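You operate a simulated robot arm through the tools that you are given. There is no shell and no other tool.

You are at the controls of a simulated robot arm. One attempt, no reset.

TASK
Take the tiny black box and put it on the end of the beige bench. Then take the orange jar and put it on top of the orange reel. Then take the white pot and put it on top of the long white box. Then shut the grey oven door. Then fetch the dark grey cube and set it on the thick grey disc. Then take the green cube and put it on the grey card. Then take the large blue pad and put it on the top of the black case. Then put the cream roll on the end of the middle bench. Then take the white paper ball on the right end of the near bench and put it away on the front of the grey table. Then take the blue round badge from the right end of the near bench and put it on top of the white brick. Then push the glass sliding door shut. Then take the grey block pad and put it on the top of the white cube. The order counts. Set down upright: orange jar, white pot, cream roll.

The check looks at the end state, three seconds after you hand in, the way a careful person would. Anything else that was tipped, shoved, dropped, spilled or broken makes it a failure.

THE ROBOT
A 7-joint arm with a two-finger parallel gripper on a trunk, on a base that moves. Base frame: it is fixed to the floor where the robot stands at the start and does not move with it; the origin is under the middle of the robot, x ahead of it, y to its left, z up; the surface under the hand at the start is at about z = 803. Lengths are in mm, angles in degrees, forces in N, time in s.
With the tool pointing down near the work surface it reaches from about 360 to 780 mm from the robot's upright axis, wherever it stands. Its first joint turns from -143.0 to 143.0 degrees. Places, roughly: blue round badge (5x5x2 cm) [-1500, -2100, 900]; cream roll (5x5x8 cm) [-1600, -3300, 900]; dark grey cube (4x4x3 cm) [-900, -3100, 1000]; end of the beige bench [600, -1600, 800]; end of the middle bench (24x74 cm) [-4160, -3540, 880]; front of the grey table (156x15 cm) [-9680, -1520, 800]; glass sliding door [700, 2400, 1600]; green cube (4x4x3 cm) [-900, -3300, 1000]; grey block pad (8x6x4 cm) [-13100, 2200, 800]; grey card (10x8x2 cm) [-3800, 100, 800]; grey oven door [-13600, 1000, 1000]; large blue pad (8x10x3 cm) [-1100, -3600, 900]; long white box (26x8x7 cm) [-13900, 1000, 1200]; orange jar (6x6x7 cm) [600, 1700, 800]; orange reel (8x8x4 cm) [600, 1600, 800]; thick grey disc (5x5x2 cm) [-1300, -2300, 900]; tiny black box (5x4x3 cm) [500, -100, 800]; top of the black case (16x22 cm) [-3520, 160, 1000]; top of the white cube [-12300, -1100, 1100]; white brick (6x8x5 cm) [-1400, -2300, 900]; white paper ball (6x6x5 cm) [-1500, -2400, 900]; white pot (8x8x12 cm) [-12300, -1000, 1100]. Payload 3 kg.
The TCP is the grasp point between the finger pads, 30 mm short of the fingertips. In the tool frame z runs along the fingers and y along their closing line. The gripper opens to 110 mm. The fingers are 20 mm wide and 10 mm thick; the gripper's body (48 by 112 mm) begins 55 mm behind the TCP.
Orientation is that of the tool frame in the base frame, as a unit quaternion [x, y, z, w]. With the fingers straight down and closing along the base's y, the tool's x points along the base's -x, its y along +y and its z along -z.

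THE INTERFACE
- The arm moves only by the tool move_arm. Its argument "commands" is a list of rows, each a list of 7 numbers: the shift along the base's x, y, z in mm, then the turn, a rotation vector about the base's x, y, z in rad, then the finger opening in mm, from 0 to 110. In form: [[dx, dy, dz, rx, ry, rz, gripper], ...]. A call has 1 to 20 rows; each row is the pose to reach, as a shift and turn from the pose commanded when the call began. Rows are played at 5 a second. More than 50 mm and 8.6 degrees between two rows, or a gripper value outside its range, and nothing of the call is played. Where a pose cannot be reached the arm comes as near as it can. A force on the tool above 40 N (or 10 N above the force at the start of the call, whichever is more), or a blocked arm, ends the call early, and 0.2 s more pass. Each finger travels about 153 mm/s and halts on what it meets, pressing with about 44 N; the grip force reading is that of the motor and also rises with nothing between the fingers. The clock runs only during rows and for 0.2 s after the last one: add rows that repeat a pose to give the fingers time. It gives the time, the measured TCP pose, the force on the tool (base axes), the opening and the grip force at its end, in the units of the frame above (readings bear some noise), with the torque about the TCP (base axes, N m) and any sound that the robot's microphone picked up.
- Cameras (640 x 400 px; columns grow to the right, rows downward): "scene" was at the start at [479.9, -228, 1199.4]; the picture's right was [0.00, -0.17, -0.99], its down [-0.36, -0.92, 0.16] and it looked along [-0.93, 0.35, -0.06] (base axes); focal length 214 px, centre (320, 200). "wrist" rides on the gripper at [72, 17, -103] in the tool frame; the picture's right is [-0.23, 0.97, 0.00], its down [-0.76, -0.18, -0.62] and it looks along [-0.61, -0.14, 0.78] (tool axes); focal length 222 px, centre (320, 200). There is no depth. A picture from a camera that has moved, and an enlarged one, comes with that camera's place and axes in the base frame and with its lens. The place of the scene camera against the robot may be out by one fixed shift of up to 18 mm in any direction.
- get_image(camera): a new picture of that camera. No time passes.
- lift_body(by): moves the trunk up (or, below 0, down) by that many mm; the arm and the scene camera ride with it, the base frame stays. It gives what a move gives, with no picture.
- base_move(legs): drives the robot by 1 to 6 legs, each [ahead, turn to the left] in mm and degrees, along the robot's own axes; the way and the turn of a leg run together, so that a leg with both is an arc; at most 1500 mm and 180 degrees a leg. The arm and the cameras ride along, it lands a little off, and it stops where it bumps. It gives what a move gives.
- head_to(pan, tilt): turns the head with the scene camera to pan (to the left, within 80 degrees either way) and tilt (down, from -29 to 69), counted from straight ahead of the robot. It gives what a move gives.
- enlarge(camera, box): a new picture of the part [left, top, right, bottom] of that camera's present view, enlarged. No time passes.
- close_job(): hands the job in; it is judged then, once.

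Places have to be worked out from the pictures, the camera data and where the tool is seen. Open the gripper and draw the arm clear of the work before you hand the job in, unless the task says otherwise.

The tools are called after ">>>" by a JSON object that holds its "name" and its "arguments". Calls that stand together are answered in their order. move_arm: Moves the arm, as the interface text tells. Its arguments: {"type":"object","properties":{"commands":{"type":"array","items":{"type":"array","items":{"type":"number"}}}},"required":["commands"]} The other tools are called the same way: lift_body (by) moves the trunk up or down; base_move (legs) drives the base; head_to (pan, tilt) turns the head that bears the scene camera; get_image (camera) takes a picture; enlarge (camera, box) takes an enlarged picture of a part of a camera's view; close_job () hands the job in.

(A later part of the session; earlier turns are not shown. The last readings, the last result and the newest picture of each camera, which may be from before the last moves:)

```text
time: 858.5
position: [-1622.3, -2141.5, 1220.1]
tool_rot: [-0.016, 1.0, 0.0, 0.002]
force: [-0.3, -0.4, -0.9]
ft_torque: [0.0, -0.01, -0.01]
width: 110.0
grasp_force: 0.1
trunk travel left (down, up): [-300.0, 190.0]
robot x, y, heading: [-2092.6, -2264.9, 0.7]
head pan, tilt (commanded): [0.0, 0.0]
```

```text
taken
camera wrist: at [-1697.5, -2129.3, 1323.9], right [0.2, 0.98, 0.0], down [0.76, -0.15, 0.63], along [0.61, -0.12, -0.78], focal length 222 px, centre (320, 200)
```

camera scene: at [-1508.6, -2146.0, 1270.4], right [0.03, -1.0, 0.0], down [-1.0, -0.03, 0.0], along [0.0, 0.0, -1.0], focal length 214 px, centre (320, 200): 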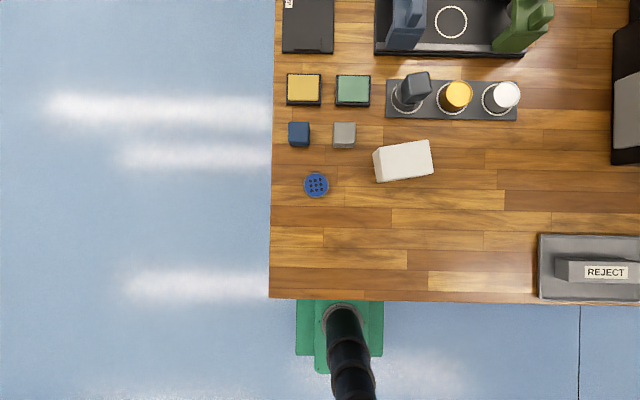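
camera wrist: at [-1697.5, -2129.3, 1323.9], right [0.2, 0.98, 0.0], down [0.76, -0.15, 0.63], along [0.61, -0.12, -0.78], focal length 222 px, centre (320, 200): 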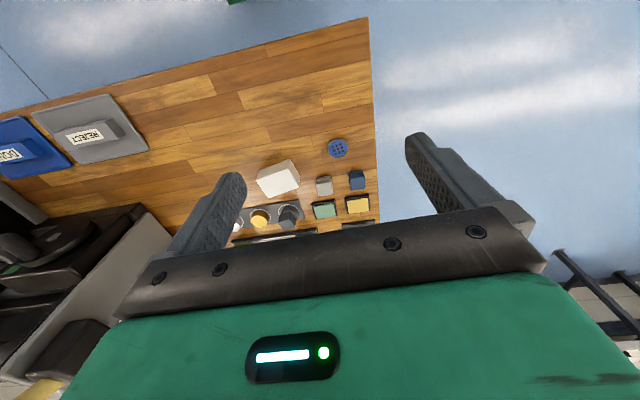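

Badge at ≈[-1488,-2132]. I zoom to fix badge and brick positions.

>>> {"name": "enlarge", "arguments": {"camera": "scene", "box": [280, 110, 460, 220]}}

>>> {"name": "enlarge", "arguments": {"camera": "wrist", "box": [230, 110, 380, 230]}}

```text
3.56 times, centred on (370, 165) of scene
camera zoom: at [-1508.6, -2146.0, 1270.4], right [0.03, -1.0, 0.0], down [-1.0, -0.03, 0.0], along [0.0, 0.0, -1.0], focal length 763 px, centre (142, 324)
```

zoom: 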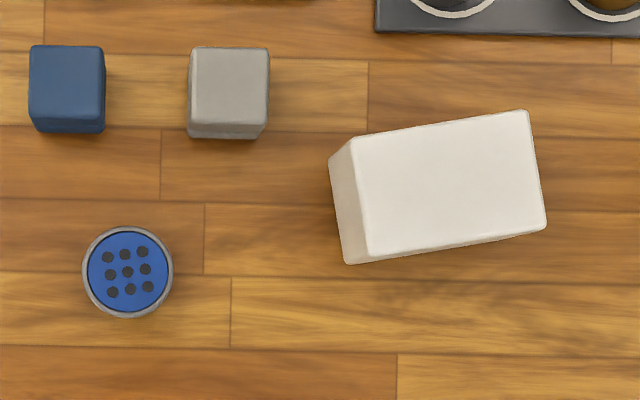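

```text
3.33 times, centred on (305, 170) of wrist
camera zoom: at [-1697.5, -2129.3, 1323.9], right [0.2, 0.98, 0.0], down [0.76, -0.15, 0.63], along [0.61, -0.12, -0.78], focal length 740 px, centre (370, 300)
```

zoom: 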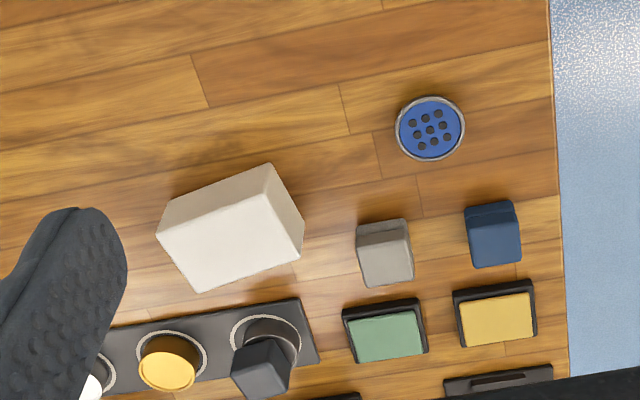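

Badge centre ≈[-1490,-2132] (Ø43, top ≈900); brick top centre ≈[-1449,-2269] (77×49 mm, turned +9°, top ≈928). I move above the badge.

>>> {"name": "move_arm", "arguments": {"commands": [[30, 2, -30, 0, 0, 0, 110], [60, 4, -60, 0, 0, 0, 110], [90, 6, -90, 0, 0, 0, 100], [115, 8, -120, 0, 0, 0, 90], [132, 10, -150, 0, 0, 0, 80], [132, 10, -190, 0, 0, 0, 76], [132, 10, -225, 0, 0, 0, 76], [132, 10, -225, 0, 0, 0, 76]]}}

>>> {"name": "head_to", "arguments": {"pan": 0, "tilt": 30}}

>>> {"name": "get_image", "arguments": {"camera": "scene"}}

>>> {"name": "get_image", "arguments": {"camera": "wrist"}}

```text
time: 860.3
position: [-1491.7, -2130.3, 994.6]
tool_rot: [-0.016, 1.0, 0.0, 0.002]
force: [0.2, -0.1, -0.5]
ft_torque: [0.05, 0.01, 0.0]
width: 76.0
grasp_force: 0.0
trunk travel left (down, up): [-300.0, 190.0]
robot x, y, heading: [-2098.0, -2260.3, 0.7]
head pan, tilt (commanded): [0.0, 0.0]
```

```text
time: 861.2
position: [-1491.8, -2130.4, 994.9]
tool_rot: [-0.015, 1.0, 0.0, 0.002]
force: [0.6, 0.2, 0.4]
ft_torque: [-0.01, -0.05, 0.0]
width: 76.0
grasp_force: 0.0
trunk travel left (down, up): [-300.0, 190.0]
robot x, y, heading: [-2092.8, -2263.7, 0.6]
head pan, tilt (commanded): [0.0, 30.0]
```

```text
taken
camera scene: at [-1425.0, -2135.7, 1045.0], right [0.03, -1.0, 0.0], down [-0.87, -0.03, 0.5], along [-0.5, -0.02, -0.87], focal length 214 px, centre (320, 200)
```

scene: 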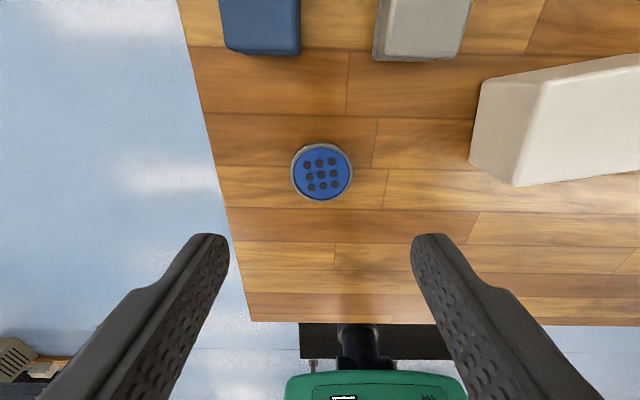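

```text
taken
camera wrist: at [-1565.6, -2117.5, 1099.2], right [0.2, 0.98, 0.0], down [0.76, -0.15, 0.63], along [0.61, -0.12, -0.78], focal length 222 px, centre (320, 200)
```

wrist: 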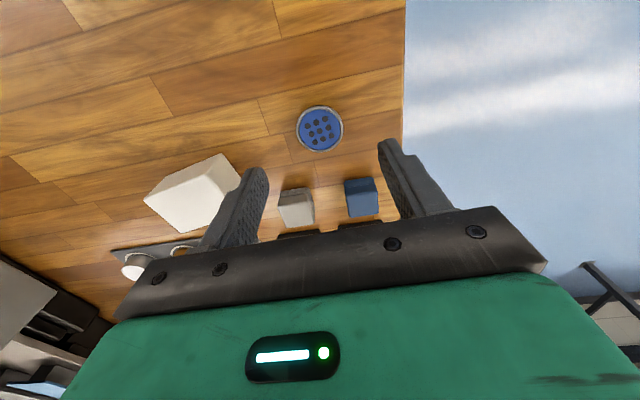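

I adjust 3 mm and descend to TCP z≈922.

>>> {"name": "move_arm", "arguments": {"commands": [[3, -2, -30, 0, 0, 0, 72], [3, -2, -58, 0, 0, 0, 70], [3, -2, -72.5, 0, 0, 0, 70], [3, -2, -72.5, 0, 0, 0, 70]]}}

>>> {"name": "get_image", "arguments": {"camera": "scene"}}

>>> {"name": "get_image", "arguments": {"camera": "wrist"}}

```text
time: 862.2
position: [-1488.0, -2133.3, 921.9]
tool_rot: [-0.015, 1.0, 0.0, 0.002]
force: [-0.1, 1.1, -0.8]
ft_torque: [0.02, -0.04, -0.04]
width: 70.1
grasp_force: 0.0
trunk travel left (down, up): [-300.0, 190.0]
robot x, y, heading: [-2094.4, -2264.6, 0.5]
head pan, tilt (commanded): [0.0, 30.0]
```

```text
taken
camera scene: at [-1421.8, -2138.7, 971.2], right [0.03, -1.0, 0.0], down [-0.87, -0.03, 0.5], along [-0.5, -0.02, -0.87], focal length 214 px, centre (320, 200)
```

scene: 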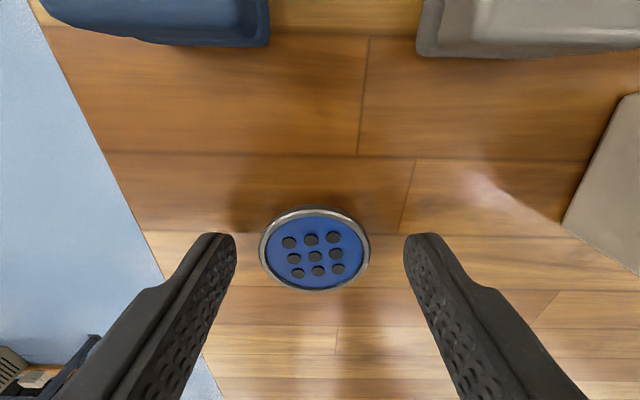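

```text
taken
camera wrist: at [-1562.3, -2120.5, 1025.4], right [0.2, 0.98, 0.0], down [0.76, -0.15, 0.63], along [0.61, -0.12, -0.78], focal length 222 px, centre (320, 200)
```

wrist: 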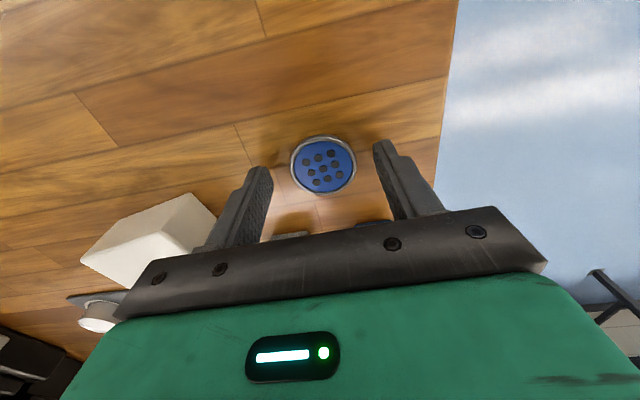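

The badge is only ~12 mm thick, so I lower 3 mm more and close gently.

>>> {"name": "move_arm", "arguments": {"commands": [[0, 0, -3, 0, 0, 0, 70], [0, 0, -3, 0, 0, 0, 56], [0, 0, -3, 0, 0, 0, 46], [0, 0, -3, 0, 0, 0, 38], [0, 0, -3, 0, 0, 0, 34], [0, 0, -3, 0, 0, 0, 34]]}}

>>> {"name": "get_image", "arguments": {"camera": "scene"}}

>>> {"name": "get_image", "arguments": {"camera": "wrist"}}

```text
time: 863.6
position: [-1488.4, -2133.0, 919.1]
tool_rot: [-0.016, 1.0, 0.0, 0.002]
force: [0.4, 0.7, 1.4]
ft_torque: [0.0, -0.02, 0.01]
width: 41.5
grasp_force: 44.2
trunk travel left (down, up): [-300.0, 190.0]
robot x, y, heading: [-2096.3, -2260.4, 0.7]
head pan, tilt (commanded): [0.0, 30.0]
```

```text
taken
camera scene: at [-1422.1, -2138.3, 968.2], right [0.03, -1.0, 0.0], down [-0.87, -0.03, 0.5], along [-0.5, -0.02, -0.87], focal length 214 px, centre (320, 200)
```

scene: 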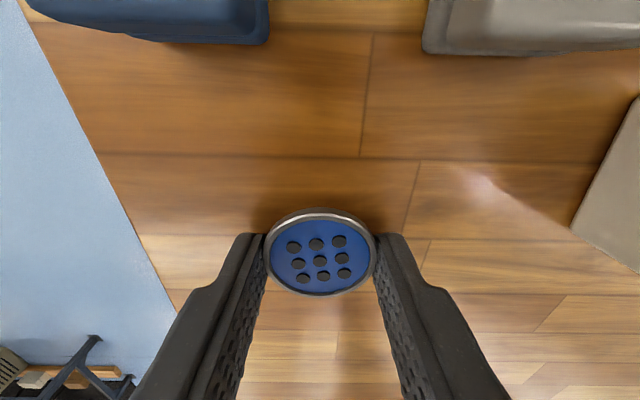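

```text
taken
camera wrist: at [-1562.7, -2120.1, 1022.4], right [0.2, 0.98, 0.0], down [0.76, -0.15, 0.63], along [0.61, -0.12, -0.78], focal length 222 px, centre (320, 200)
```

wrist: 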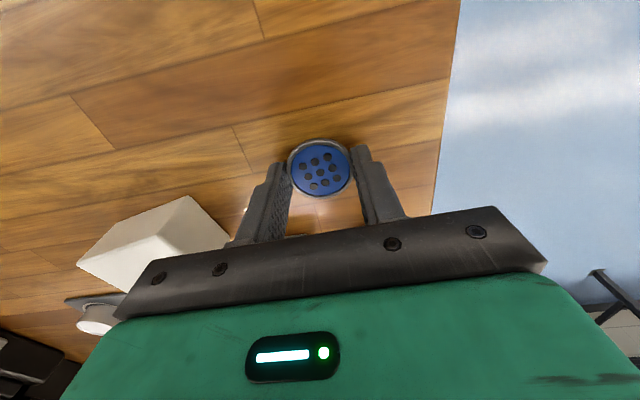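

Gripped (41.5 mm). I lift, carry it over the brick with the brick's yaw, and check alignment.

>>> {"name": "move_arm", "arguments": {"commands": [[0, 0, 30, 0, 0, 0, 34], [0, 0, 65, 0, 0, 0, 34], [5, -20, 90, 0, 0, 0.03, 34], [15, -55, 95, 0, 0, 0.06, 34], [25, -90, 95, 0, 0, 0.09, 34], [35, -120, 95, 0, 0, 0.12, 34], [39, -136, 95, 0, 0, 0.12, 34], [39, -136, 95, 0, 0, 0.12, 34]]}}

>>> {"name": "get_image", "arguments": {"camera": "scene"}}

>>> {"name": "get_image", "arguments": {"camera": "wrist"}}

```text
time: 865.4
position: [-1447.7, -2270.3, 1015.2]
tool_rot: [-0.075, 0.997, 0.001, 0.002]
force: [0.0, -0.2, -0.1]
ft_torque: [-0.01, -0.02, -0.01]
width: 41.6
grasp_force: 43.7
trunk travel left (down, up): [-300.0, 190.0]
robot x, y, heading: [-2095.8, -2258.4, 1.1]
head pan, tilt (commanded): [0.0, 30.0]
```

```text
taken
camera scene: at [-1382.0, -2267.7, 1064.6], right [0.15, -0.99, 0.0], down [-0.86, -0.13, 0.5], along [-0.49, -0.08, -0.87], focal length 214 px, centre (320, 200)
```

scene: 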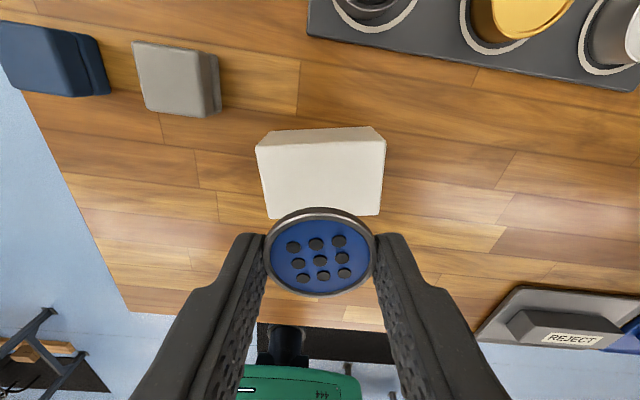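

```text
taken
camera wrist: at [-1523.1, -2265.7, 1118.8], right [0.08, 1.0, 0.0], down [0.78, -0.06, 0.63], along [0.62, -0.05, -0.78], focal length 222 px, centre (320, 200)
```

wrist: 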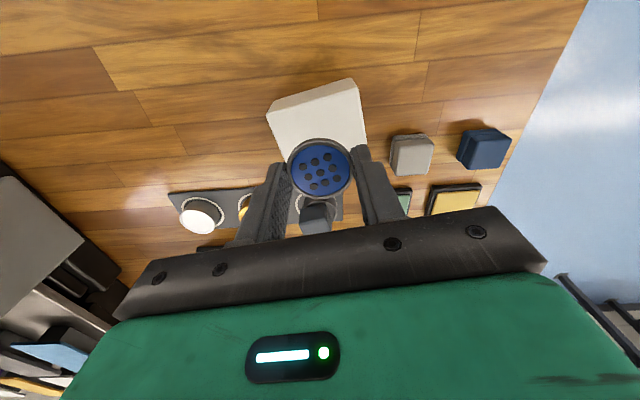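

Badge is over the brick; mean of both cameras gives brick centre ≈[-1449,-2272]. I descend to ~12 mm above.

>>> {"name": "move_arm", "arguments": {"commands": [[-1.5, -1.5, -18, 0, 0, 0, 34], [-1.5, -1.5, -34, 0, 0, 0, 34], [-1.5, -1.5, -38, 0, 0, 0, 34], [-1.5, -1.5, -38, 0, 0, 0, 34]]}}

>>> {"name": "get_image", "arguments": {"camera": "scene"}}

>>> {"name": "get_image", "arguments": {"camera": "wrist"}}

```text
time: 866.4
position: [-1449.0, -2270.3, 977.5]
tool_rot: [-0.075, 0.997, 0.0, 0.002]
force: [0.2, -0.6, -0.9]
ft_torque: [0.03, -0.01, -0.03]
width: 41.4
grasp_force: 43.5
trunk travel left (down, up): [-300.0, 190.0]
robot x, y, heading: [-2095.2, -2258.9, 0.9]
head pan, tilt (commanded): [0.0, 30.0]
```

```text
taken
camera scene: at [-1383.7, -2269.0, 1027.2], right [0.15, -0.99, 0.0], down [-0.86, -0.13, 0.5], along [-0.49, -0.08, -0.87], focal length 214 px, centre (320, 200)
```

scene: 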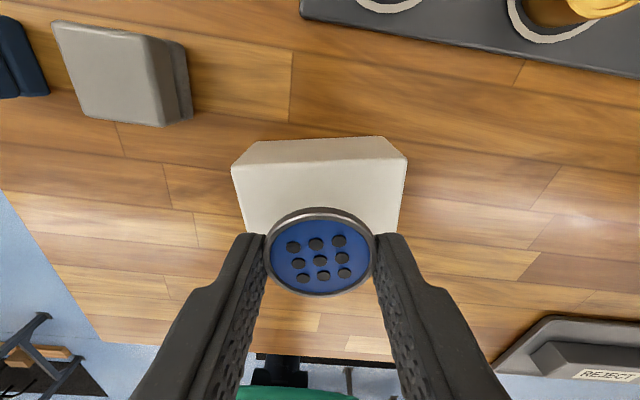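

```text
taken
camera wrist: at [-1524.8, -2267.0, 1081.4], right [0.08, 1.0, 0.0], down [0.78, -0.06, 0.63], along [0.62, -0.05, -0.78], focal length 222 px, centre (320, 200)
```

wrist: 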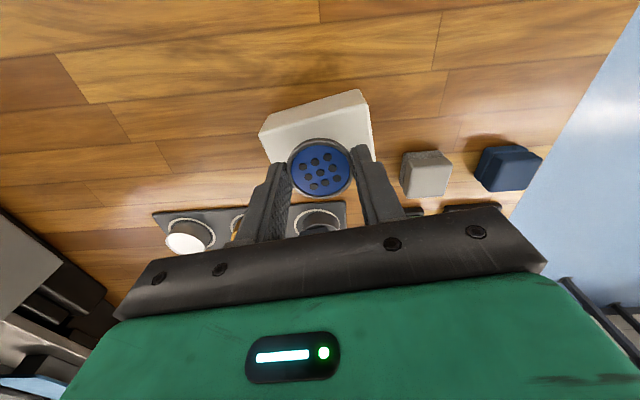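

Aligned. I creep down in small steps.

>>> {"name": "move_arm", "arguments": {"commands": [[0, 0, -2, 0, 0, 0, 34], [0, 0, -4, 0, 0, 0, 34], [0, 0, -5, 0, 0, 0, 34], [0, 0, -5, 0, 0, 0, 34]]}}

```text
time: 867.4
position: [-1447.8, -2269.8, 972.1]
tool_rot: [-0.075, 0.997, 0.0, 0.001]
force: [0.3, -0.1, -0.3]
ft_torque: [0.02, -0.03, -0.01]
width: 41.7
grasp_force: 43.7
trunk travel left (down, up): [-300.0, 190.0]
robot x, y, heading: [-2096.2, -2262.1, 0.9]
head pan, tilt (commanded): [0.0, 30.0]
```

>>> {"name": "move_arm", "arguments": {"commands": [[0, 0, -1, 0, 0, 0, 34], [0, 0, -2, 0, 0, 0, 34], [0, 0, -3, 0, 0, 0, 34], [0, 0, -3, 0, 0, 0, 34]]}}

```text
time: 868.4
position: [-1449.7, -2271.3, 968.6]
tool_rot: [-0.075, 0.997, 0.0, 0.001]
force: [0.7, -0.7, -1.5]
ft_torque: [-0.03, 0.04, -0.05]
width: 41.6
grasp_force: 43.9
trunk travel left (down, up): [-300.0, 190.0]
robot x, y, heading: [-2092.0, -2264.8, 0.7]
head pan, tilt (commanded): [0.0, 30.0]
```

>>> {"name": "move_arm", "arguments": {"commands": [[0, 0, -1, 0, 0, 0, 34], [0, 0, -2, 0, 0, 0, 34], [0, 0, -2, 0, 0, 0, 34]]}}

```text
time: 869.2
position: [-1450.2, -2271.0, 965.3]
tool_rot: [-0.075, 0.997, 0.0, 0.002]
force: [-0.7, 1.1, -0.2]
ft_torque: [0.0, -0.02, 0.0]
width: 41.5
grasp_force: 44.1
trunk travel left (down, up): [-300.0, 190.0]
robot x, y, heading: [-2093.2, -2263.8, 0.5]
head pan, tilt (commanded): [0.0, 30.0]
```

>>> {"name": "move_arm", "arguments": {"commands": [[0, 0, -1, 0, 0, 0, 34], [0, 0, -2, 0, 0, 0, 34], [0, 0, -2, 0, 0, 0, 34]]}}

>>> {"name": "enlarge", "arguments": {"camera": "wrist", "box": [240, 80, 400, 220]}}

>>> {"name": "enlarge", "arguments": {"camera": "scene", "box": [200, 120, 440, 320]}}

```text
time: 870.0
position: [-1449.6, -2271.3, 963.1]
tool_rot: [-0.075, 0.997, 0.0, 0.002]
force: [0.7, 0.0, 0.5]
ft_torque: [-0.02, 0.0, 0.0]
width: 41.5
grasp_force: 44.2
trunk travel left (down, up): [-300.0, 190.0]
robot x, y, heading: [-2098.9, -2263.0, 0.8]
head pan, tilt (commanded): [0.0, 30.0]
```

```text
2.86 times, centred on (320, 150) of wrist
camera zoom: at [-1525.1, -2266.9, 1067.6], right [0.08, 1.0, 0.0], down [0.78, -0.06, 0.63], along [0.62, -0.05, -0.78], focal length 635 px, centre (320, 343)
```

zoom: 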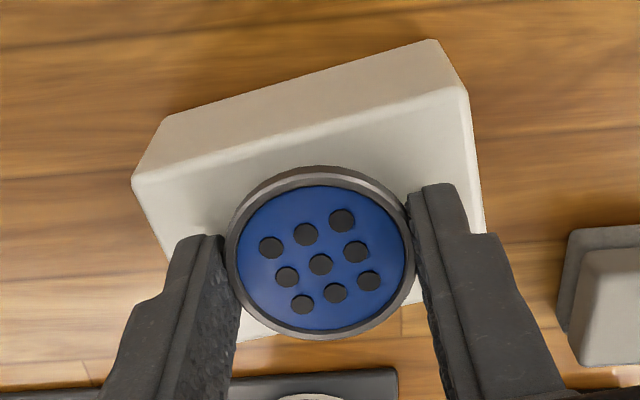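

```text
2.00 times, centred on (320, 220) of scene
camera zoom: at [-1384.0, -2268.8, 1013.4], right [0.15, -0.99, 0.0], down [-0.86, -0.13, 0.5], along [-0.49, -0.08, -0.87], focal length 429 px, centre (320, 160)
```

zoom: 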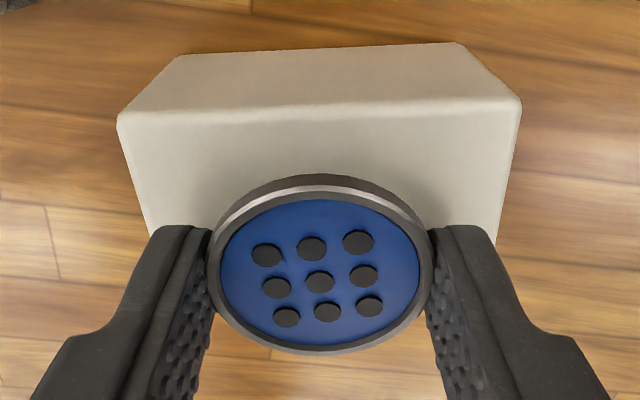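

Very close now. I continue down to contact.

>>> {"name": "move_arm", "arguments": {"commands": [[0, 0, -1, 0, 0, 0, 34], [0, 0, -2, 0, 0, 0, 34], [0, 0, -2, 0, 0, 0, 34]]}}

```text
time: 870.8
position: [-1449.1, -2271.1, 962.9]
tool_rot: [-0.075, 0.997, 0.0, 0.003]
force: [1.0, -0.5, 9.9]
ft_torque: [-0.1, 0.0, 0.03]
width: 41.5
grasp_force: 44.3
trunk travel left (down, up): [-300.0, 190.0]
robot x, y, heading: [-2094.3, -2264.5, 0.6]
head pan, tilt (commanded): [0.0, 30.0]
```

Contact (10 N). I ease up 1 mm, open a little, and look.

>>> {"name": "move_arm", "arguments": {"commands": [[0, 0, 1, 0, 0, 0, 34], [0, 0, 1, 0, 0, 0, 34]]}}

>>> {"name": "move_arm", "arguments": {"commands": [[0, 0, 0, 0, 0, 0, 43], [0, 0, 0, 0, 0, 0, 47], [0, 0, 0, 0, 0, 0, 52], [0, 0, 0, 0, 0, 0, 52]]}}

>>> {"name": "enlarge", "arguments": {"camera": "wrist", "box": [240, 80, 400, 220]}}

>>> {"name": "enlarge", "arguments": {"camera": "scene", "box": [200, 120, 440, 320]}}

```text
time: 871.4
position: [-1449.7, -2270.5, 962.9]
tool_rot: [-0.075, 0.997, 0.0, 0.001]
force: [-0.4, 0.4, 0.8]
ft_torque: [0.0, -0.01, -0.03]
width: 41.3
grasp_force: 44.0
trunk travel left (down, up): [-300.0, 190.0]
robot x, y, heading: [-2092.9, -2266.1, 0.7]
head pan, tilt (commanded): [0.0, 30.0]
```

```text
time: 872.4
position: [-1449.4, -2271.3, 963.1]
tool_rot: [-0.075, 0.997, 0.001, 0.002]
force: [0.7, 0.3, -0.4]
ft_torque: [-0.02, -0.02, -0.02]
width: 52.3
grasp_force: 0.2
trunk travel left (down, up): [-300.0, 190.0]
robot x, y, heading: [-2092.1, -2262.7, 0.5]
head pan, tilt (commanded): [0.0, 30.0]
```

```text
2.86 times, centred on (320, 150) of wrist
camera zoom: at [-1525.6, -2266.6, 1066.9], right [0.08, 1.0, 0.0], down [0.78, -0.06, 0.63], along [0.62, -0.05, -0.78], focal length 635 px, centre (320, 343)
```

zoom: 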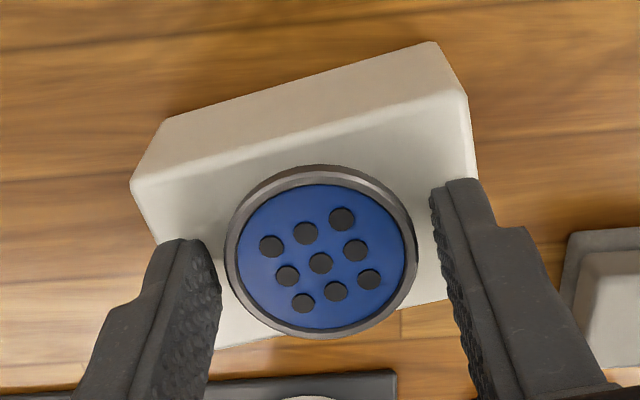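

```text
2.00 times, centred on (320, 220) of scene
camera zoom: at [-1384.5, -2268.5, 1012.7], right [0.15, -0.99, 0.0], down [-0.86, -0.13, 0.5], along [-0.49, -0.08, -0.87], focal length 429 px, centre (320, 160)
```

zoom: 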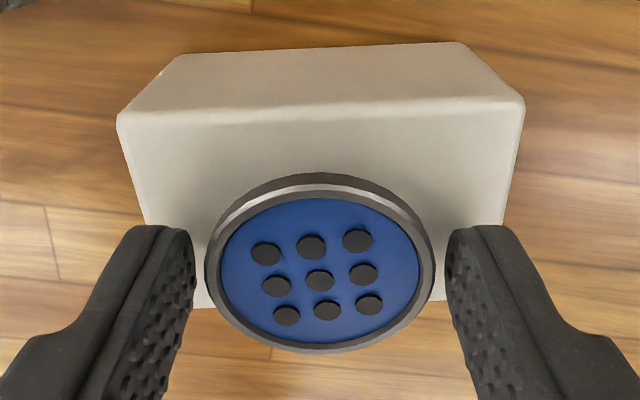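

The badge lies squarely on the brick. I rise straight up and verify.

>>> {"name": "move_arm", "arguments": {"commands": [[0, 0, 10, 0, 0, 0, 56], [0, 0, 40, 0, 0, 0, 60], [0, 0, 85, 0, 0, 0, 80], [0, 0, 130, 0, 0, 0, 100], [0, 0, 175, 0, 0, 0, 110], [-30, 0, 210, 0, 0, 0, 110], [-70, 0, 235, 0, 0, 0, 110], [-110, 0, 260, 0, 0, 0, 110]]}}

>>> {"name": "head_to", "arguments": {"pan": 0, "tilt": 0}}

>>> {"name": "enlarge", "arguments": {"camera": "scene", "box": [160, 60, 420, 230]}}

```text
time: 874.2
position: [-1560.5, -2270.6, 1225.3]
tool_rot: [-0.074, 0.997, 0.001, 0.002]
force: [-0.6, 0.4, 0.5]
ft_torque: [0.0, 0.02, -0.03]
width: 110.1
grasp_force: 0.1
trunk travel left (down, up): [-300.0, 190.0]
robot x, y, heading: [-2093.6, -2259.3, 1.1]
head pan, tilt (commanded): [0.0, 30.0]
```

```text
time: 875.2
position: [-1561.0, -2270.9, 1224.5]
tool_rot: [-0.074, 0.997, 0.0, 0.001]
force: [-0.1, 0.5, 0.6]
ft_torque: [-0.02, 0.0, 0.03]
width: 110.0
grasp_force: 0.0
trunk travel left (down, up): [-300.0, 190.0]
robot x, y, heading: [-2094.9, -2262.2, 0.5]
head pan, tilt (commanded): [0.0, 0.0]
```

```text
2.35 times, centred on (290, 145) of scene
camera zoom: at [-1447.3, -2261.1, 1274.4], right [0.15, -0.99, 0.0], down [-0.99, -0.15, 0.0], along [0.0, 0.0, -1.0], focal length 505 px, centre (391, 329)
```

zoom: 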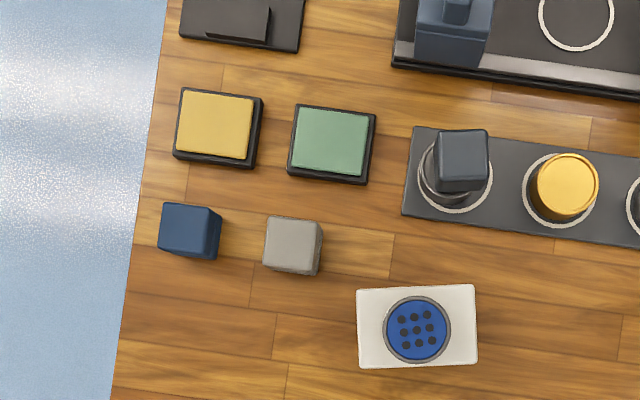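

Badge is on the brick; all other items there look right. Next is the glass sliding door; I back out and drive north-east to face the cabinet.

>>> {"name": "base_move", "arguments": {"legs": [[-520, 0], [0, 90], [1250, 0]]}}

>>> {"name": "base_move", "arguments": {"legs": [[0, -35], [1500, 0], [1500, 0], [900, 0], [0, -55]]}}

```text
time: 888.1
position: [-2626.2, -481.4, 1224.3]
tool_rot: [0.761, -0.649, -0.002, -0.002]
force: [0.3, -0.3, -1.1]
ft_torque: [0.0, -0.03, 0.02]
width: 110.0
grasp_force: 0.0
trunk travel left (down, up): [-300.0, 190.0]
robot x, y, heading: [-2628.9, -1016.5, 90.8]
head pan, tilt (commanded): [0.0, 0.0]
```

```text
time: 911.1
position: [75.0, 2228.8, 1225.7]
tool_rot: [-0.07, 0.998, 0.001, 0.002]
force: [-0.4, -0.2, 1.0]
ft_torque: [-0.04, -0.06, 0.0]
width: 110.1
grasp_force: 0.1
trunk travel left (down, up): [-300.0, 190.0]
robot x, y, heading: [-457.3, 2269.6, 0.5]
head pan, tilt (commanded): [0.0, 0.0]
```

Facing the cabinet wall. I pitch the tool up toward horizontal and raise the trunk to see the cabinet.

>>> {"name": "move_arm", "arguments": {"commands": [[15, 5, 10, 0, -0.13, 0, 110], [30, 10, 20, 0, -0.26, 0, 80], [45, 15, 30, 0, -0.39, 0, 50], [60, 20, 40, 0, -0.52, 0, 20], [75, 25, 50, 0, -0.65, 0, 0], [90, 30, 60, 0, -0.78, 0, 0], [105, 35, 70, 0, -0.91, 0, 0], [120, 40, 80, 0, -1.04, 0, 0], [130, 40, 90, 0, -1.17, 0, 0], [140, 40, 100, 0, -1.3, 0, 0]]}}

>>> {"name": "lift_body", "arguments": {"by": 190}}

>>> {"name": "get_image", "arguments": {"camera": "scene"}}

>>> {"name": "get_image", "arguments": {"camera": "wrist"}}

```text
time: 913.3
position: [215.0, 2269.2, 1327.8]
tool_rot: [-0.056, 0.792, -0.043, 0.607]
force: [-0.3, -0.3, -0.1]
ft_torque: [0.0, 0.03, -0.01]
width: 0.0
grasp_force: 38.0
trunk travel left (down, up): [-300.0, 190.0]
robot x, y, heading: [-457.6, 2270.8, 0.4]
head pan, tilt (commanded): [0.0, 0.0]
```

```text
time: 915.3
position: [214.9, 2268.2, 1515.2]
tool_rot: [-0.056, 0.793, -0.042, 0.605]
force: [-0.3, -0.4, 0.1]
ft_torque: [-0.01, 0.02, -0.02]
width: 0.3
grasp_force: 37.3
trunk travel left (down, up): [-490.0, 0.0]
robot x, y, heading: [-456.4, 2271.4, 0.3]
head pan, tilt (commanded): [0.0, 0.0]
```

```text
taken
camera scene: at [208.6, 2277.1, 1641.4], right [0.04, -0.99, 0.14], down [-0.26, -0.14, -0.95], along [0.96, 0.0, -0.26], focal length 214 px, centre (320, 200)
```

scene: 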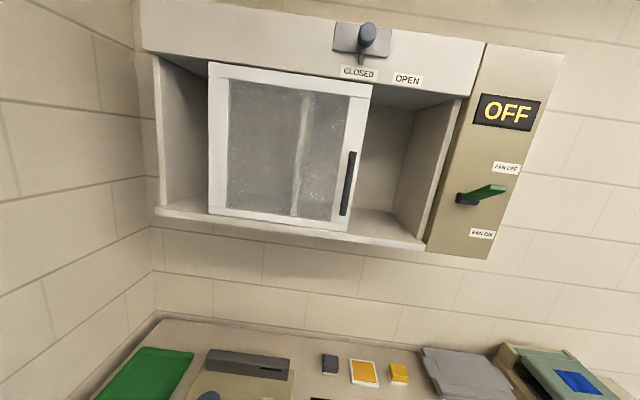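

```text
taken
camera wrist: at [93.4, 2273.6, 1472.4], right [0.02, 1.0, 0.09], down [-0.4, -0.07, 0.92], along [0.92, -0.06, 0.39], focal length 222 px, centre (320, 200)
```

wrist: 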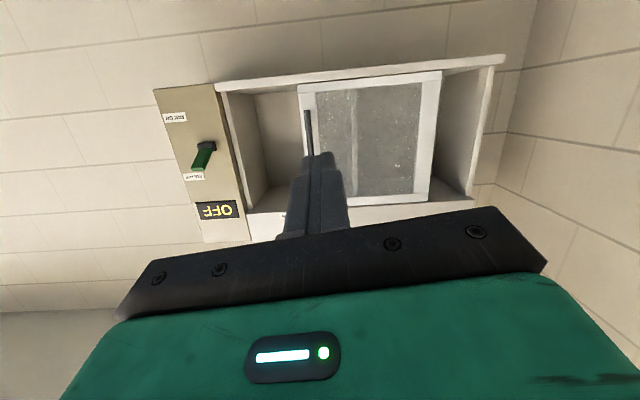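

The cabinet has a sliding glass pane with a handle at its right edge; I zoom in to understand which way is "shut".

>>> {"name": "enlarge", "arguments": {"camera": "scene", "box": [140, 0, 340, 130]}}

>>> {"name": "enlarge", "arguments": {"camera": "scene", "box": [140, 120, 340, 250]}}

>>> {"name": "enlarge", "arguments": {"camera": "scene", "box": [310, 0, 510, 130]}}

>>> {"name": "enlarge", "arguments": {"camera": "scene", "box": [310, 120, 510, 250]}}

```text
3.08 times, centred on (240, 65) of scene
camera zoom: at [208.6, 2277.1, 1641.4], right [0.04, -0.99, 0.14], down [-0.26, -0.14, -0.95], along [0.96, 0.0, -0.26], focal length 660 px, centre (566, 615)
```

zoom: 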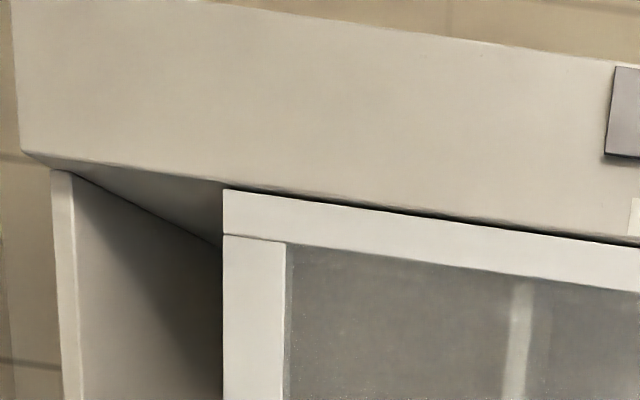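

```text
3.08 times, centred on (240, 185) of scene
camera zoom: at [208.6, 2277.1, 1641.4], right [0.04, -0.99, 0.14], down [-0.26, -0.14, -0.95], along [0.96, 0.0, -0.26], focal length 660 px, centre (566, 246)
```

zoom: 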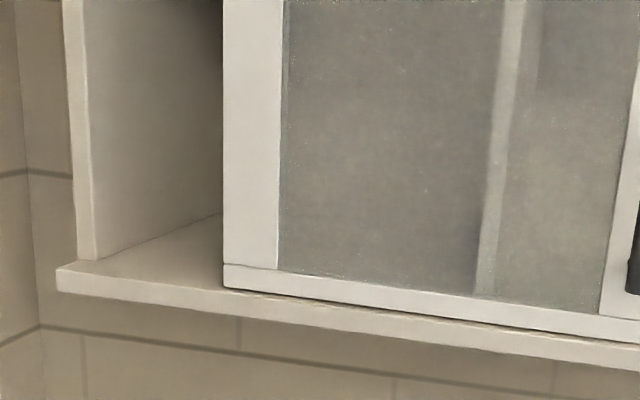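

```text
3.08 times, centred on (410, 65) of scene
camera zoom: at [208.6, 2277.1, 1641.4], right [0.04, -0.99, 0.14], down [-0.26, -0.14, -0.95], along [0.96, 0.0, -0.26], focal length 660 px, centre (43, 615)
```

zoom: 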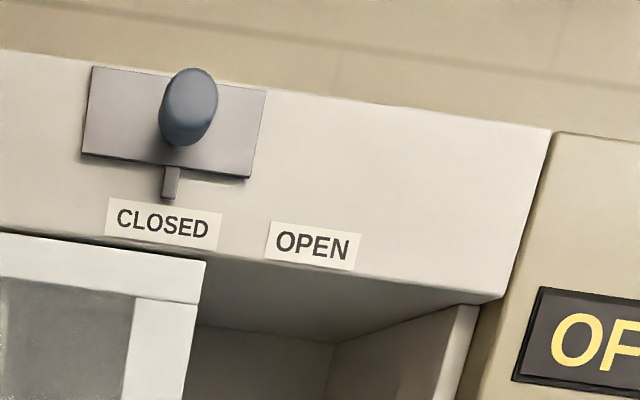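

```text
3.08 times, centred on (410, 185) of scene
camera zoom: at [208.6, 2277.1, 1641.4], right [0.04, -0.99, 0.14], down [-0.26, -0.14, -0.95], along [0.96, 0.0, -0.26], focal length 660 px, centre (43, 246)
```

zoom: 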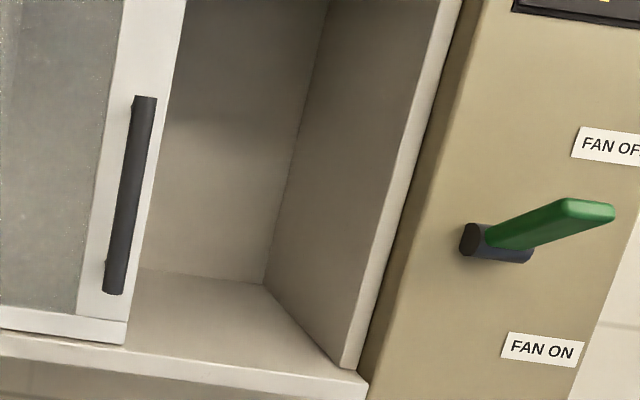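

Both ends are open bays; the handle is on the pane's right edge, so "shut" means sliding it to the right jamb (-y). I'll push on its left edge from the left gap. First I drive 400 mm closer with the closed fingers pointing at the cabinet.

>>> {"name": "base_move", "arguments": {"legs": [[400, 0]]}}

>>> {"name": "get_image", "arguments": {"camera": "scene"}}

>>> {"name": "get_image", "arguments": {"camera": "wrist"}}

```text
time: 917.8
position: [606.9, 2270.3, 1516.4]
tool_rot: [-0.056, 0.793, -0.043, 0.605]
force: [-0.8, -0.4, 0.0]
ft_torque: [0.02, -0.01, -0.04]
width: 0.0
grasp_force: 37.8
trunk travel left (down, up): [-490.0, 0.0]
robot x, y, heading: [-64.5, 2274.3, 0.2]
head pan, tilt (commanded): [0.0, 0.0]
```

```text
taken
camera scene: at [601.3, 2279.4, 1641.4], right [0.04, -0.99, 0.14], down [-0.26, -0.14, -0.95], along [0.96, 0.0, -0.26], focal length 214 px, centre (320, 200)
```

scene: 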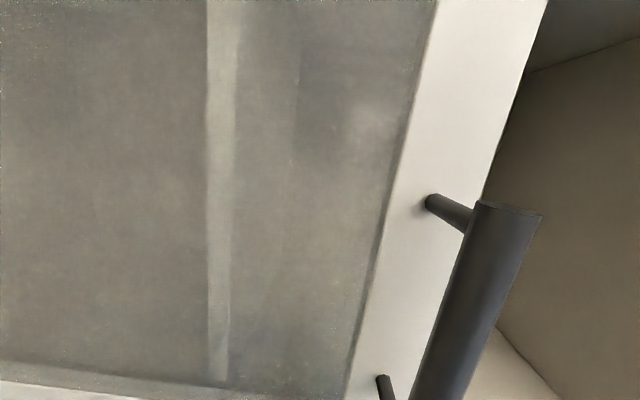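

```text
taken
camera wrist: at [486.1, 2276.1, 1472.4], right [0.02, 1.0, 0.09], down [-0.4, -0.07, 0.92], along [0.92, -0.06, 0.39], focal length 222 px, centre (320, 200)
```

wrist: 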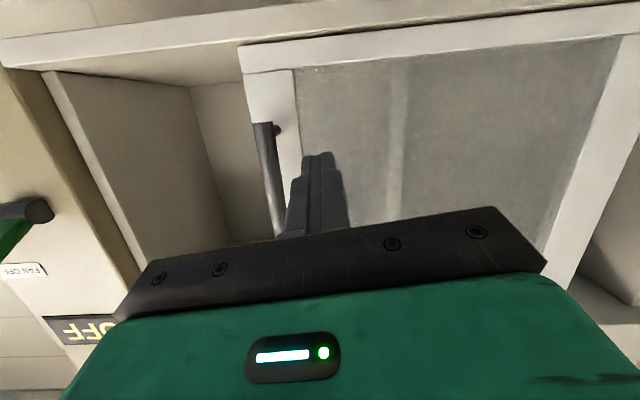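

Door face is at x≈706, right edge y≈2204, left edge y≈2546. I move the closed fingers sideways to the left gap (y≈2605), staying in front of the pane.

>>> {"name": "move_arm", "arguments": {"commands": [[-10, 42, 0, 0, 0, 0, 0], [-10, 84, 0, 0, 0, 0, 0], [-10, 126, 0, 0, 0, 0, 0], [-10, 168, 0, 0, 0, 0, 0], [-10, 210, 0, 0, 0, 0, 0], [-10, 252, 0, 0, 0, 0, 0], [-10, 294, 0, 0, 0, 0, 0], [-10, 335, 0, 0, 0, 0, 0], [-10, 335, 0, 0, 0, 0, 0]]}}

>>> {"name": "get_image", "arguments": {"camera": "scene"}}

>>> {"name": "get_image", "arguments": {"camera": "wrist"}}

```text
time: 919.8
position: [595.9, 2607.8, 1516.0]
tool_rot: [-0.055, 0.793, -0.043, 0.605]
force: [-0.9, 0.5, -0.5]
ft_torque: [-0.02, -0.04, 0.02]
width: 0.2
grasp_force: 37.6
trunk travel left (down, up): [-490.0, 0.0]
robot x, y, heading: [-65.6, 2277.4, 0.3]
head pan, tilt (commanded): [0.0, 0.0]
```

```text
taken
camera scene: at [591.0, 2616.6, 1640.6], right [0.04, -0.99, 0.14], down [-0.26, -0.14, -0.95], along [0.96, 0.0, -0.26], focal length 214 px, centre (320, 200)
```

scene: 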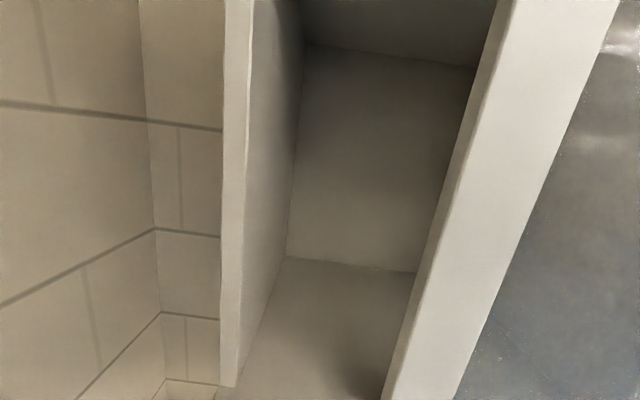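

```text
taken
camera wrist: at [475.8, 2613.3, 1471.6], right [0.03, 1.0, 0.08], down [-0.4, -0.07, 0.92], along [0.92, -0.06, 0.39], focal length 222 px, centre (320, 200)
```

wrist: 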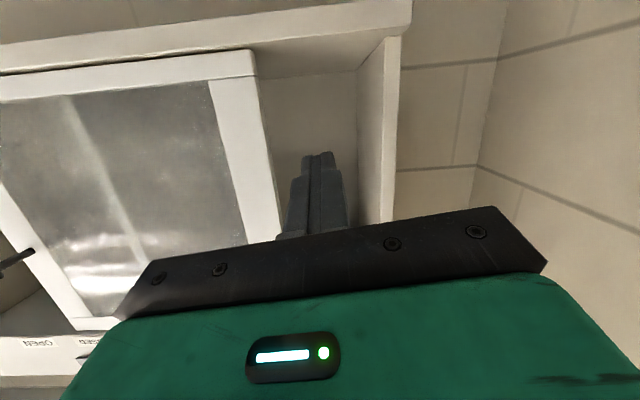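

Fingers are in front of the gap's middle. I advance so the fingertips are just (~6–8 mm) inside the door's face plane.

>>> {"name": "move_arm", "arguments": {"commands": [[25, 0, 0, 0, 0, 0, 0], [50, 0, 0, 0, 0, 0, 0], [75, 0, 0, 0, 0, 0, 0], [88, 0, 0, 0, 0, 0, 0], [88, 0, 0, 0, 0, 0, 0]]}}

>>> {"name": "get_image", "arguments": {"camera": "wrist"}}

>>> {"name": "head_to", "arguments": {"pan": -60, "tilt": 10}}

>>> {"name": "get_image", "arguments": {"camera": "scene"}}

```text
time: 921.0
position: [684.0, 2605.9, 1517.7]
tool_rot: [-0.055, 0.792, -0.043, 0.606]
force: [-0.4, 0.5, -0.4]
ft_torque: [0.05, 0.02, 0.01]
width: 0.0
grasp_force: 37.8
trunk travel left (down, up): [-490.0, 0.0]
robot x, y, heading: [-69.8, 2273.3, 0.3]
head pan, tilt (commanded): [0.0, 0.0]
```

```text
taken
camera wrist: at [563.7, 2610.9, 1473.6], right [0.02, 1.0, 0.09], down [-0.4, -0.07, 0.92], along [0.92, -0.06, 0.39], focal length 222 px, centre (320, 200)
```

wrist: 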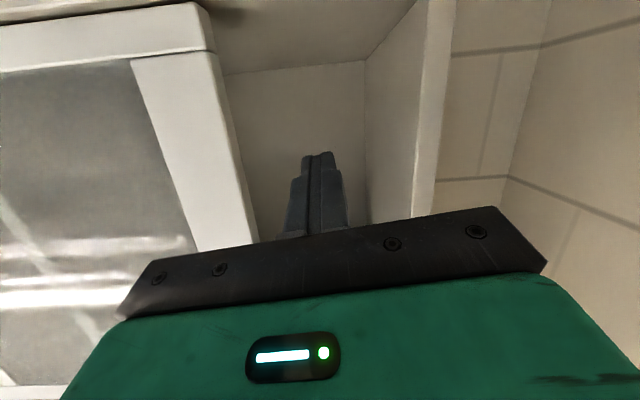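

```text
time: 922.3
position: [684.4, 2605.2, 1517.6]
tool_rot: [-0.056, 0.793, -0.043, 0.605]
force: [0.0, 0.0, -0.4]
ft_torque: [0.02, 0.01, 0.0]
width: 0.0
grasp_force: 37.6
trunk travel left (down, up): [-490.0, 0.0]
robot x, y, heading: [-67.9, 2276.6, 0.5]
head pan, tilt (commanded): [-60.0, 10.0]
```

```text
taken
camera scene: at [635.7, 2532.3, 1649.5], right [-0.82, -0.49, 0.3], down [-0.35, 0.01, -0.94], along [0.46, -0.87, -0.18], focal length 214 px, centre (320, 200)
```

scene: 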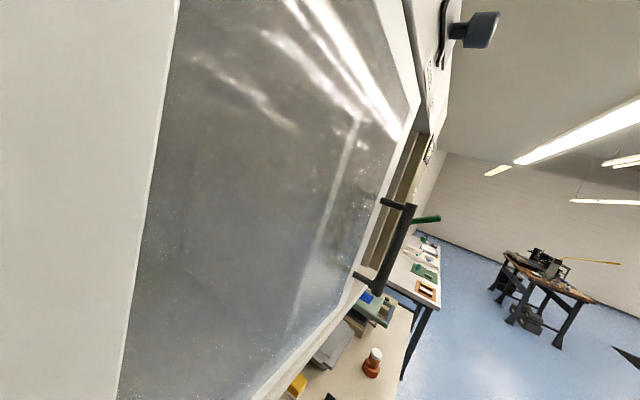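

The view along the pane shows it and its handle clearly. I move toward -y to contact the pane's left edge.

>>> {"name": "move_arm", "arguments": {"commands": [[0, -15, 0, 0, 0, 0, 0], [0, -30, 0, 0, 0, 0, 0], [0, -45, 0, 0, 0, 0, 0], [0, -55, 0, 0, 0, 0, 0], [0, -55, 0, 0, 0, 0, 0]]}}

>>> {"name": "get_image", "arguments": {"camera": "wrist"}}

>>> {"name": "get_image", "arguments": {"camera": "scene"}}

```text
time: 923.5
position: [682.6, 2549.5, 1517.6]
tool_rot: [-0.055, 0.794, -0.043, 0.605]
force: [0.0, -0.1, 0.3]
ft_torque: [-0.02, -0.01, 0.01]
width: 0.0
grasp_force: 37.9
trunk travel left (down, up): [-490.0, 0.0]
robot x, y, heading: [-67.0, 2274.8, 0.0]
head pan, tilt (commanded): [-60.0, 10.0]
```

```text
taken
camera wrist: at [563.5, 2555.4, 1473.7], right [0.03, 1.0, 0.09], down [-0.39, -0.07, 0.92], along [0.92, -0.06, 0.39], focal length 222 px, centre (320, 200)
```

wrist: 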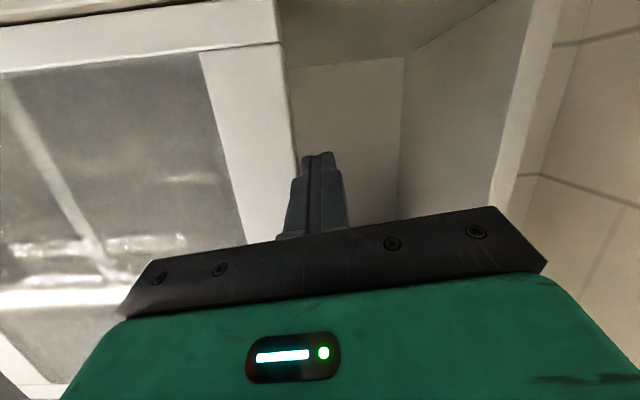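

```text
taken
camera scene: at [635.5, 2476.7, 1649.7], right [-0.82, -0.49, 0.3], down [-0.35, 0.01, -0.94], along [0.46, -0.87, -0.18], focal length 214 px, centre (320, 200)
```

scene: 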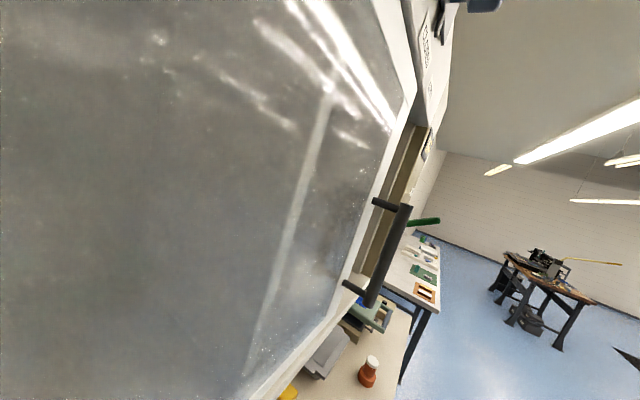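

The finger is at the pane's left edge. I keep pushing toward -y in moderate steps.

>>> {"name": "move_arm", "arguments": {"commands": [[0, -15, 0, 0, 0, 0, 0], [0, -30, 0, 0, 0, 0, 0], [0, -45, 0, 0, 0, 0, 0], [0, -60, 0, 0, 0, 0, 0], [0, -75, 0, 0, 0, 0, 0], [0, -90, 0, 0, 0, 0, 0], [0, -100, 0, 0, 0, 0, 0]]}}

>>> {"name": "get_image", "arguments": {"camera": "wrist"}}

>>> {"name": "get_image", "arguments": {"camera": "scene"}}

```text
time: 925.1
position: [684.4, 2449.6, 1516.5]
tool_rot: [-0.055, 0.792, -0.043, 0.606]
force: [-0.1, 0.6, 0.0]
ft_torque: [-0.01, 0.0, -0.01]
width: 0.0
grasp_force: 37.8
trunk travel left (down, up): [-490.0, 0.0]
robot x, y, heading: [-67.1, 2273.9, 0.4]
head pan, tilt (commanded): [-60.0, 10.0]
```

```text
taken
camera wrist: at [564.1, 2455.7, 1473.2], right [0.02, 1.0, 0.08], down [-0.4, -0.07, 0.92], along [0.92, -0.06, 0.39], focal length 222 px, centre (320, 200)
```

wrist: 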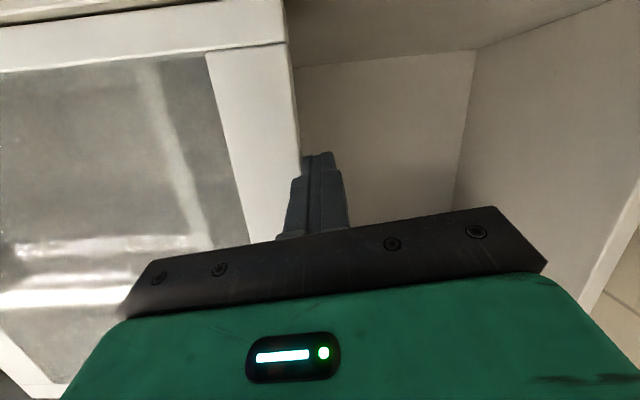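

```text
taken
camera scene: at [635.9, 2377.2, 1649.4], right [-0.82, -0.49, 0.3], down [-0.35, 0.01, -0.94], along [0.46, -0.87, -0.18], focal length 214 px, centre (320, 200)
```

scene: 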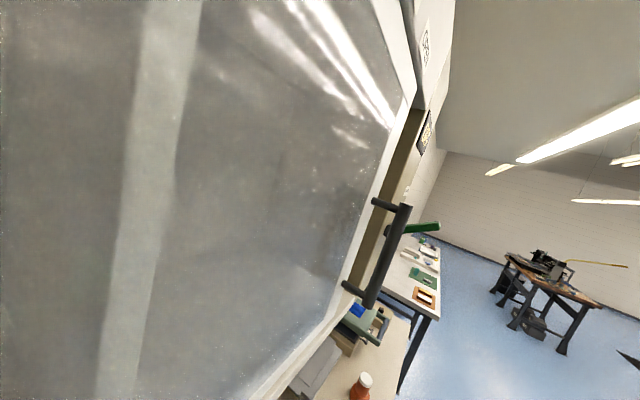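

The pane slides easily. I continue another 60 mm and check.

>>> {"name": "move_arm", "arguments": {"commands": [[0, -15, 0, 0, 0, 0, 0], [0, -30, 0, 0, 0, 0, 0], [0, -45, 0, 0, 0, 0, 0], [0, -60, 0, 0, 0, 0, 0], [0, -60, 0, 0, 0, 0, 0]]}}

>>> {"name": "get_image", "arguments": {"camera": "wrist"}}

>>> {"name": "get_image", "arguments": {"camera": "scene"}}

```text
time: 926.3
position: [684.6, 2390.0, 1516.3]
tool_rot: [-0.056, 0.793, -0.043, 0.605]
force: [0.3, 0.0, 0.1]
ft_torque: [0.01, 0.0, 0.03]
width: 0.0
grasp_force: 37.6
trunk travel left (down, up): [-490.0, 0.0]
robot x, y, heading: [-65.3, 2275.9, 0.6]
head pan, tilt (commanded): [-60.0, 10.0]
```

```text
taken
camera wrist: at [564.2, 2395.2, 1472.8], right [0.02, 1.0, 0.09], down [-0.4, -0.07, 0.92], along [0.92, -0.06, 0.39], focal length 222 px, centre (320, 200)
```

wrist: 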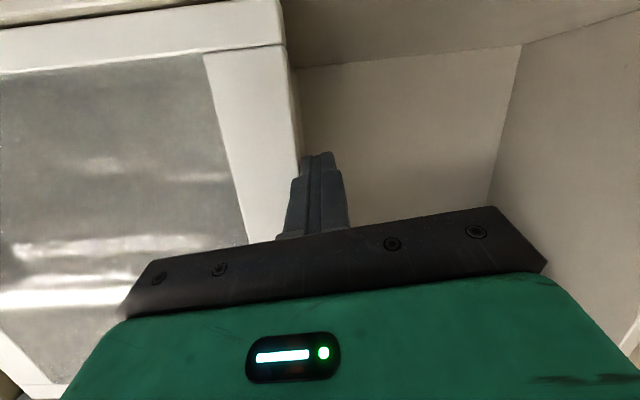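

```text
taken
camera scene: at [636.2, 2316.6, 1648.9], right [-0.82, -0.49, 0.3], down [-0.35, 0.01, -0.94], along [0.46, -0.87, -0.18], focal length 214 px, centre (320, 200)
```

scene: 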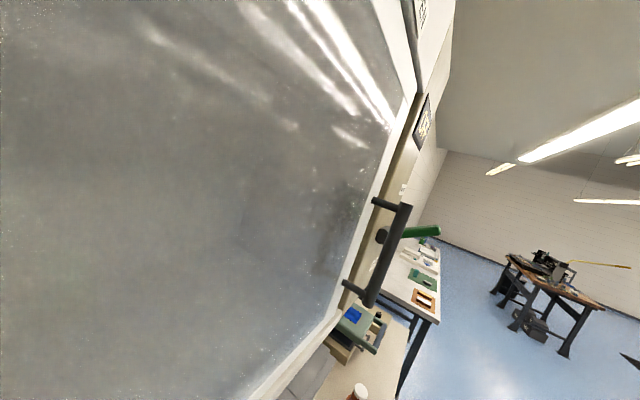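

Nearly at the right jamb. I continue in small steps until it stops.

>>> {"name": "move_arm", "arguments": {"commands": [[0, -8, 0, 0, 0, 0, 0], [0, -16, 0, 0, 0, 0, 0], [0, -22, 0, 0, 0, 0, 0], [0, -22, 0, 0, 0, 0, 0]]}}

>>> {"name": "get_image", "arguments": {"camera": "scene"}}

```text
time: 927.3
position: [686.0, 2368.6, 1514.6]
tool_rot: [-0.055, 0.794, -0.044, 0.604]
force: [-0.5, 0.7, 0.1]
ft_torque: [0.01, -0.03, -0.01]
width: 0.2
grasp_force: 38.0
trunk travel left (down, up): [-490.0, 0.0]
robot x, y, heading: [-69.0, 2274.1, 0.5]
head pan, tilt (commanded): [-60.0, 10.0]
```

```text
taken
camera scene: at [636.5, 2295.7, 1648.8], right [-0.82, -0.49, 0.3], down [-0.35, 0.01, -0.94], along [0.46, -0.87, -0.18], focal length 214 px, centre (320, 200)
```

scene: 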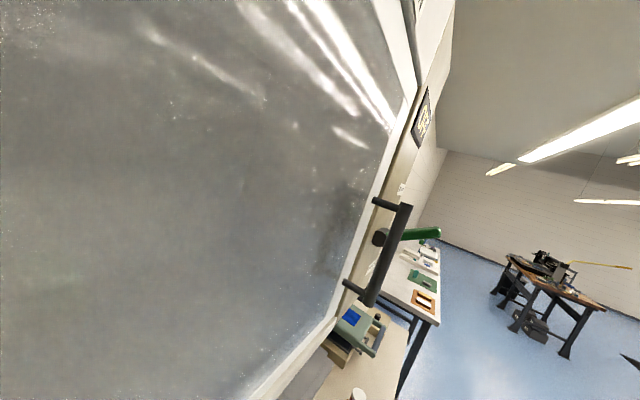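

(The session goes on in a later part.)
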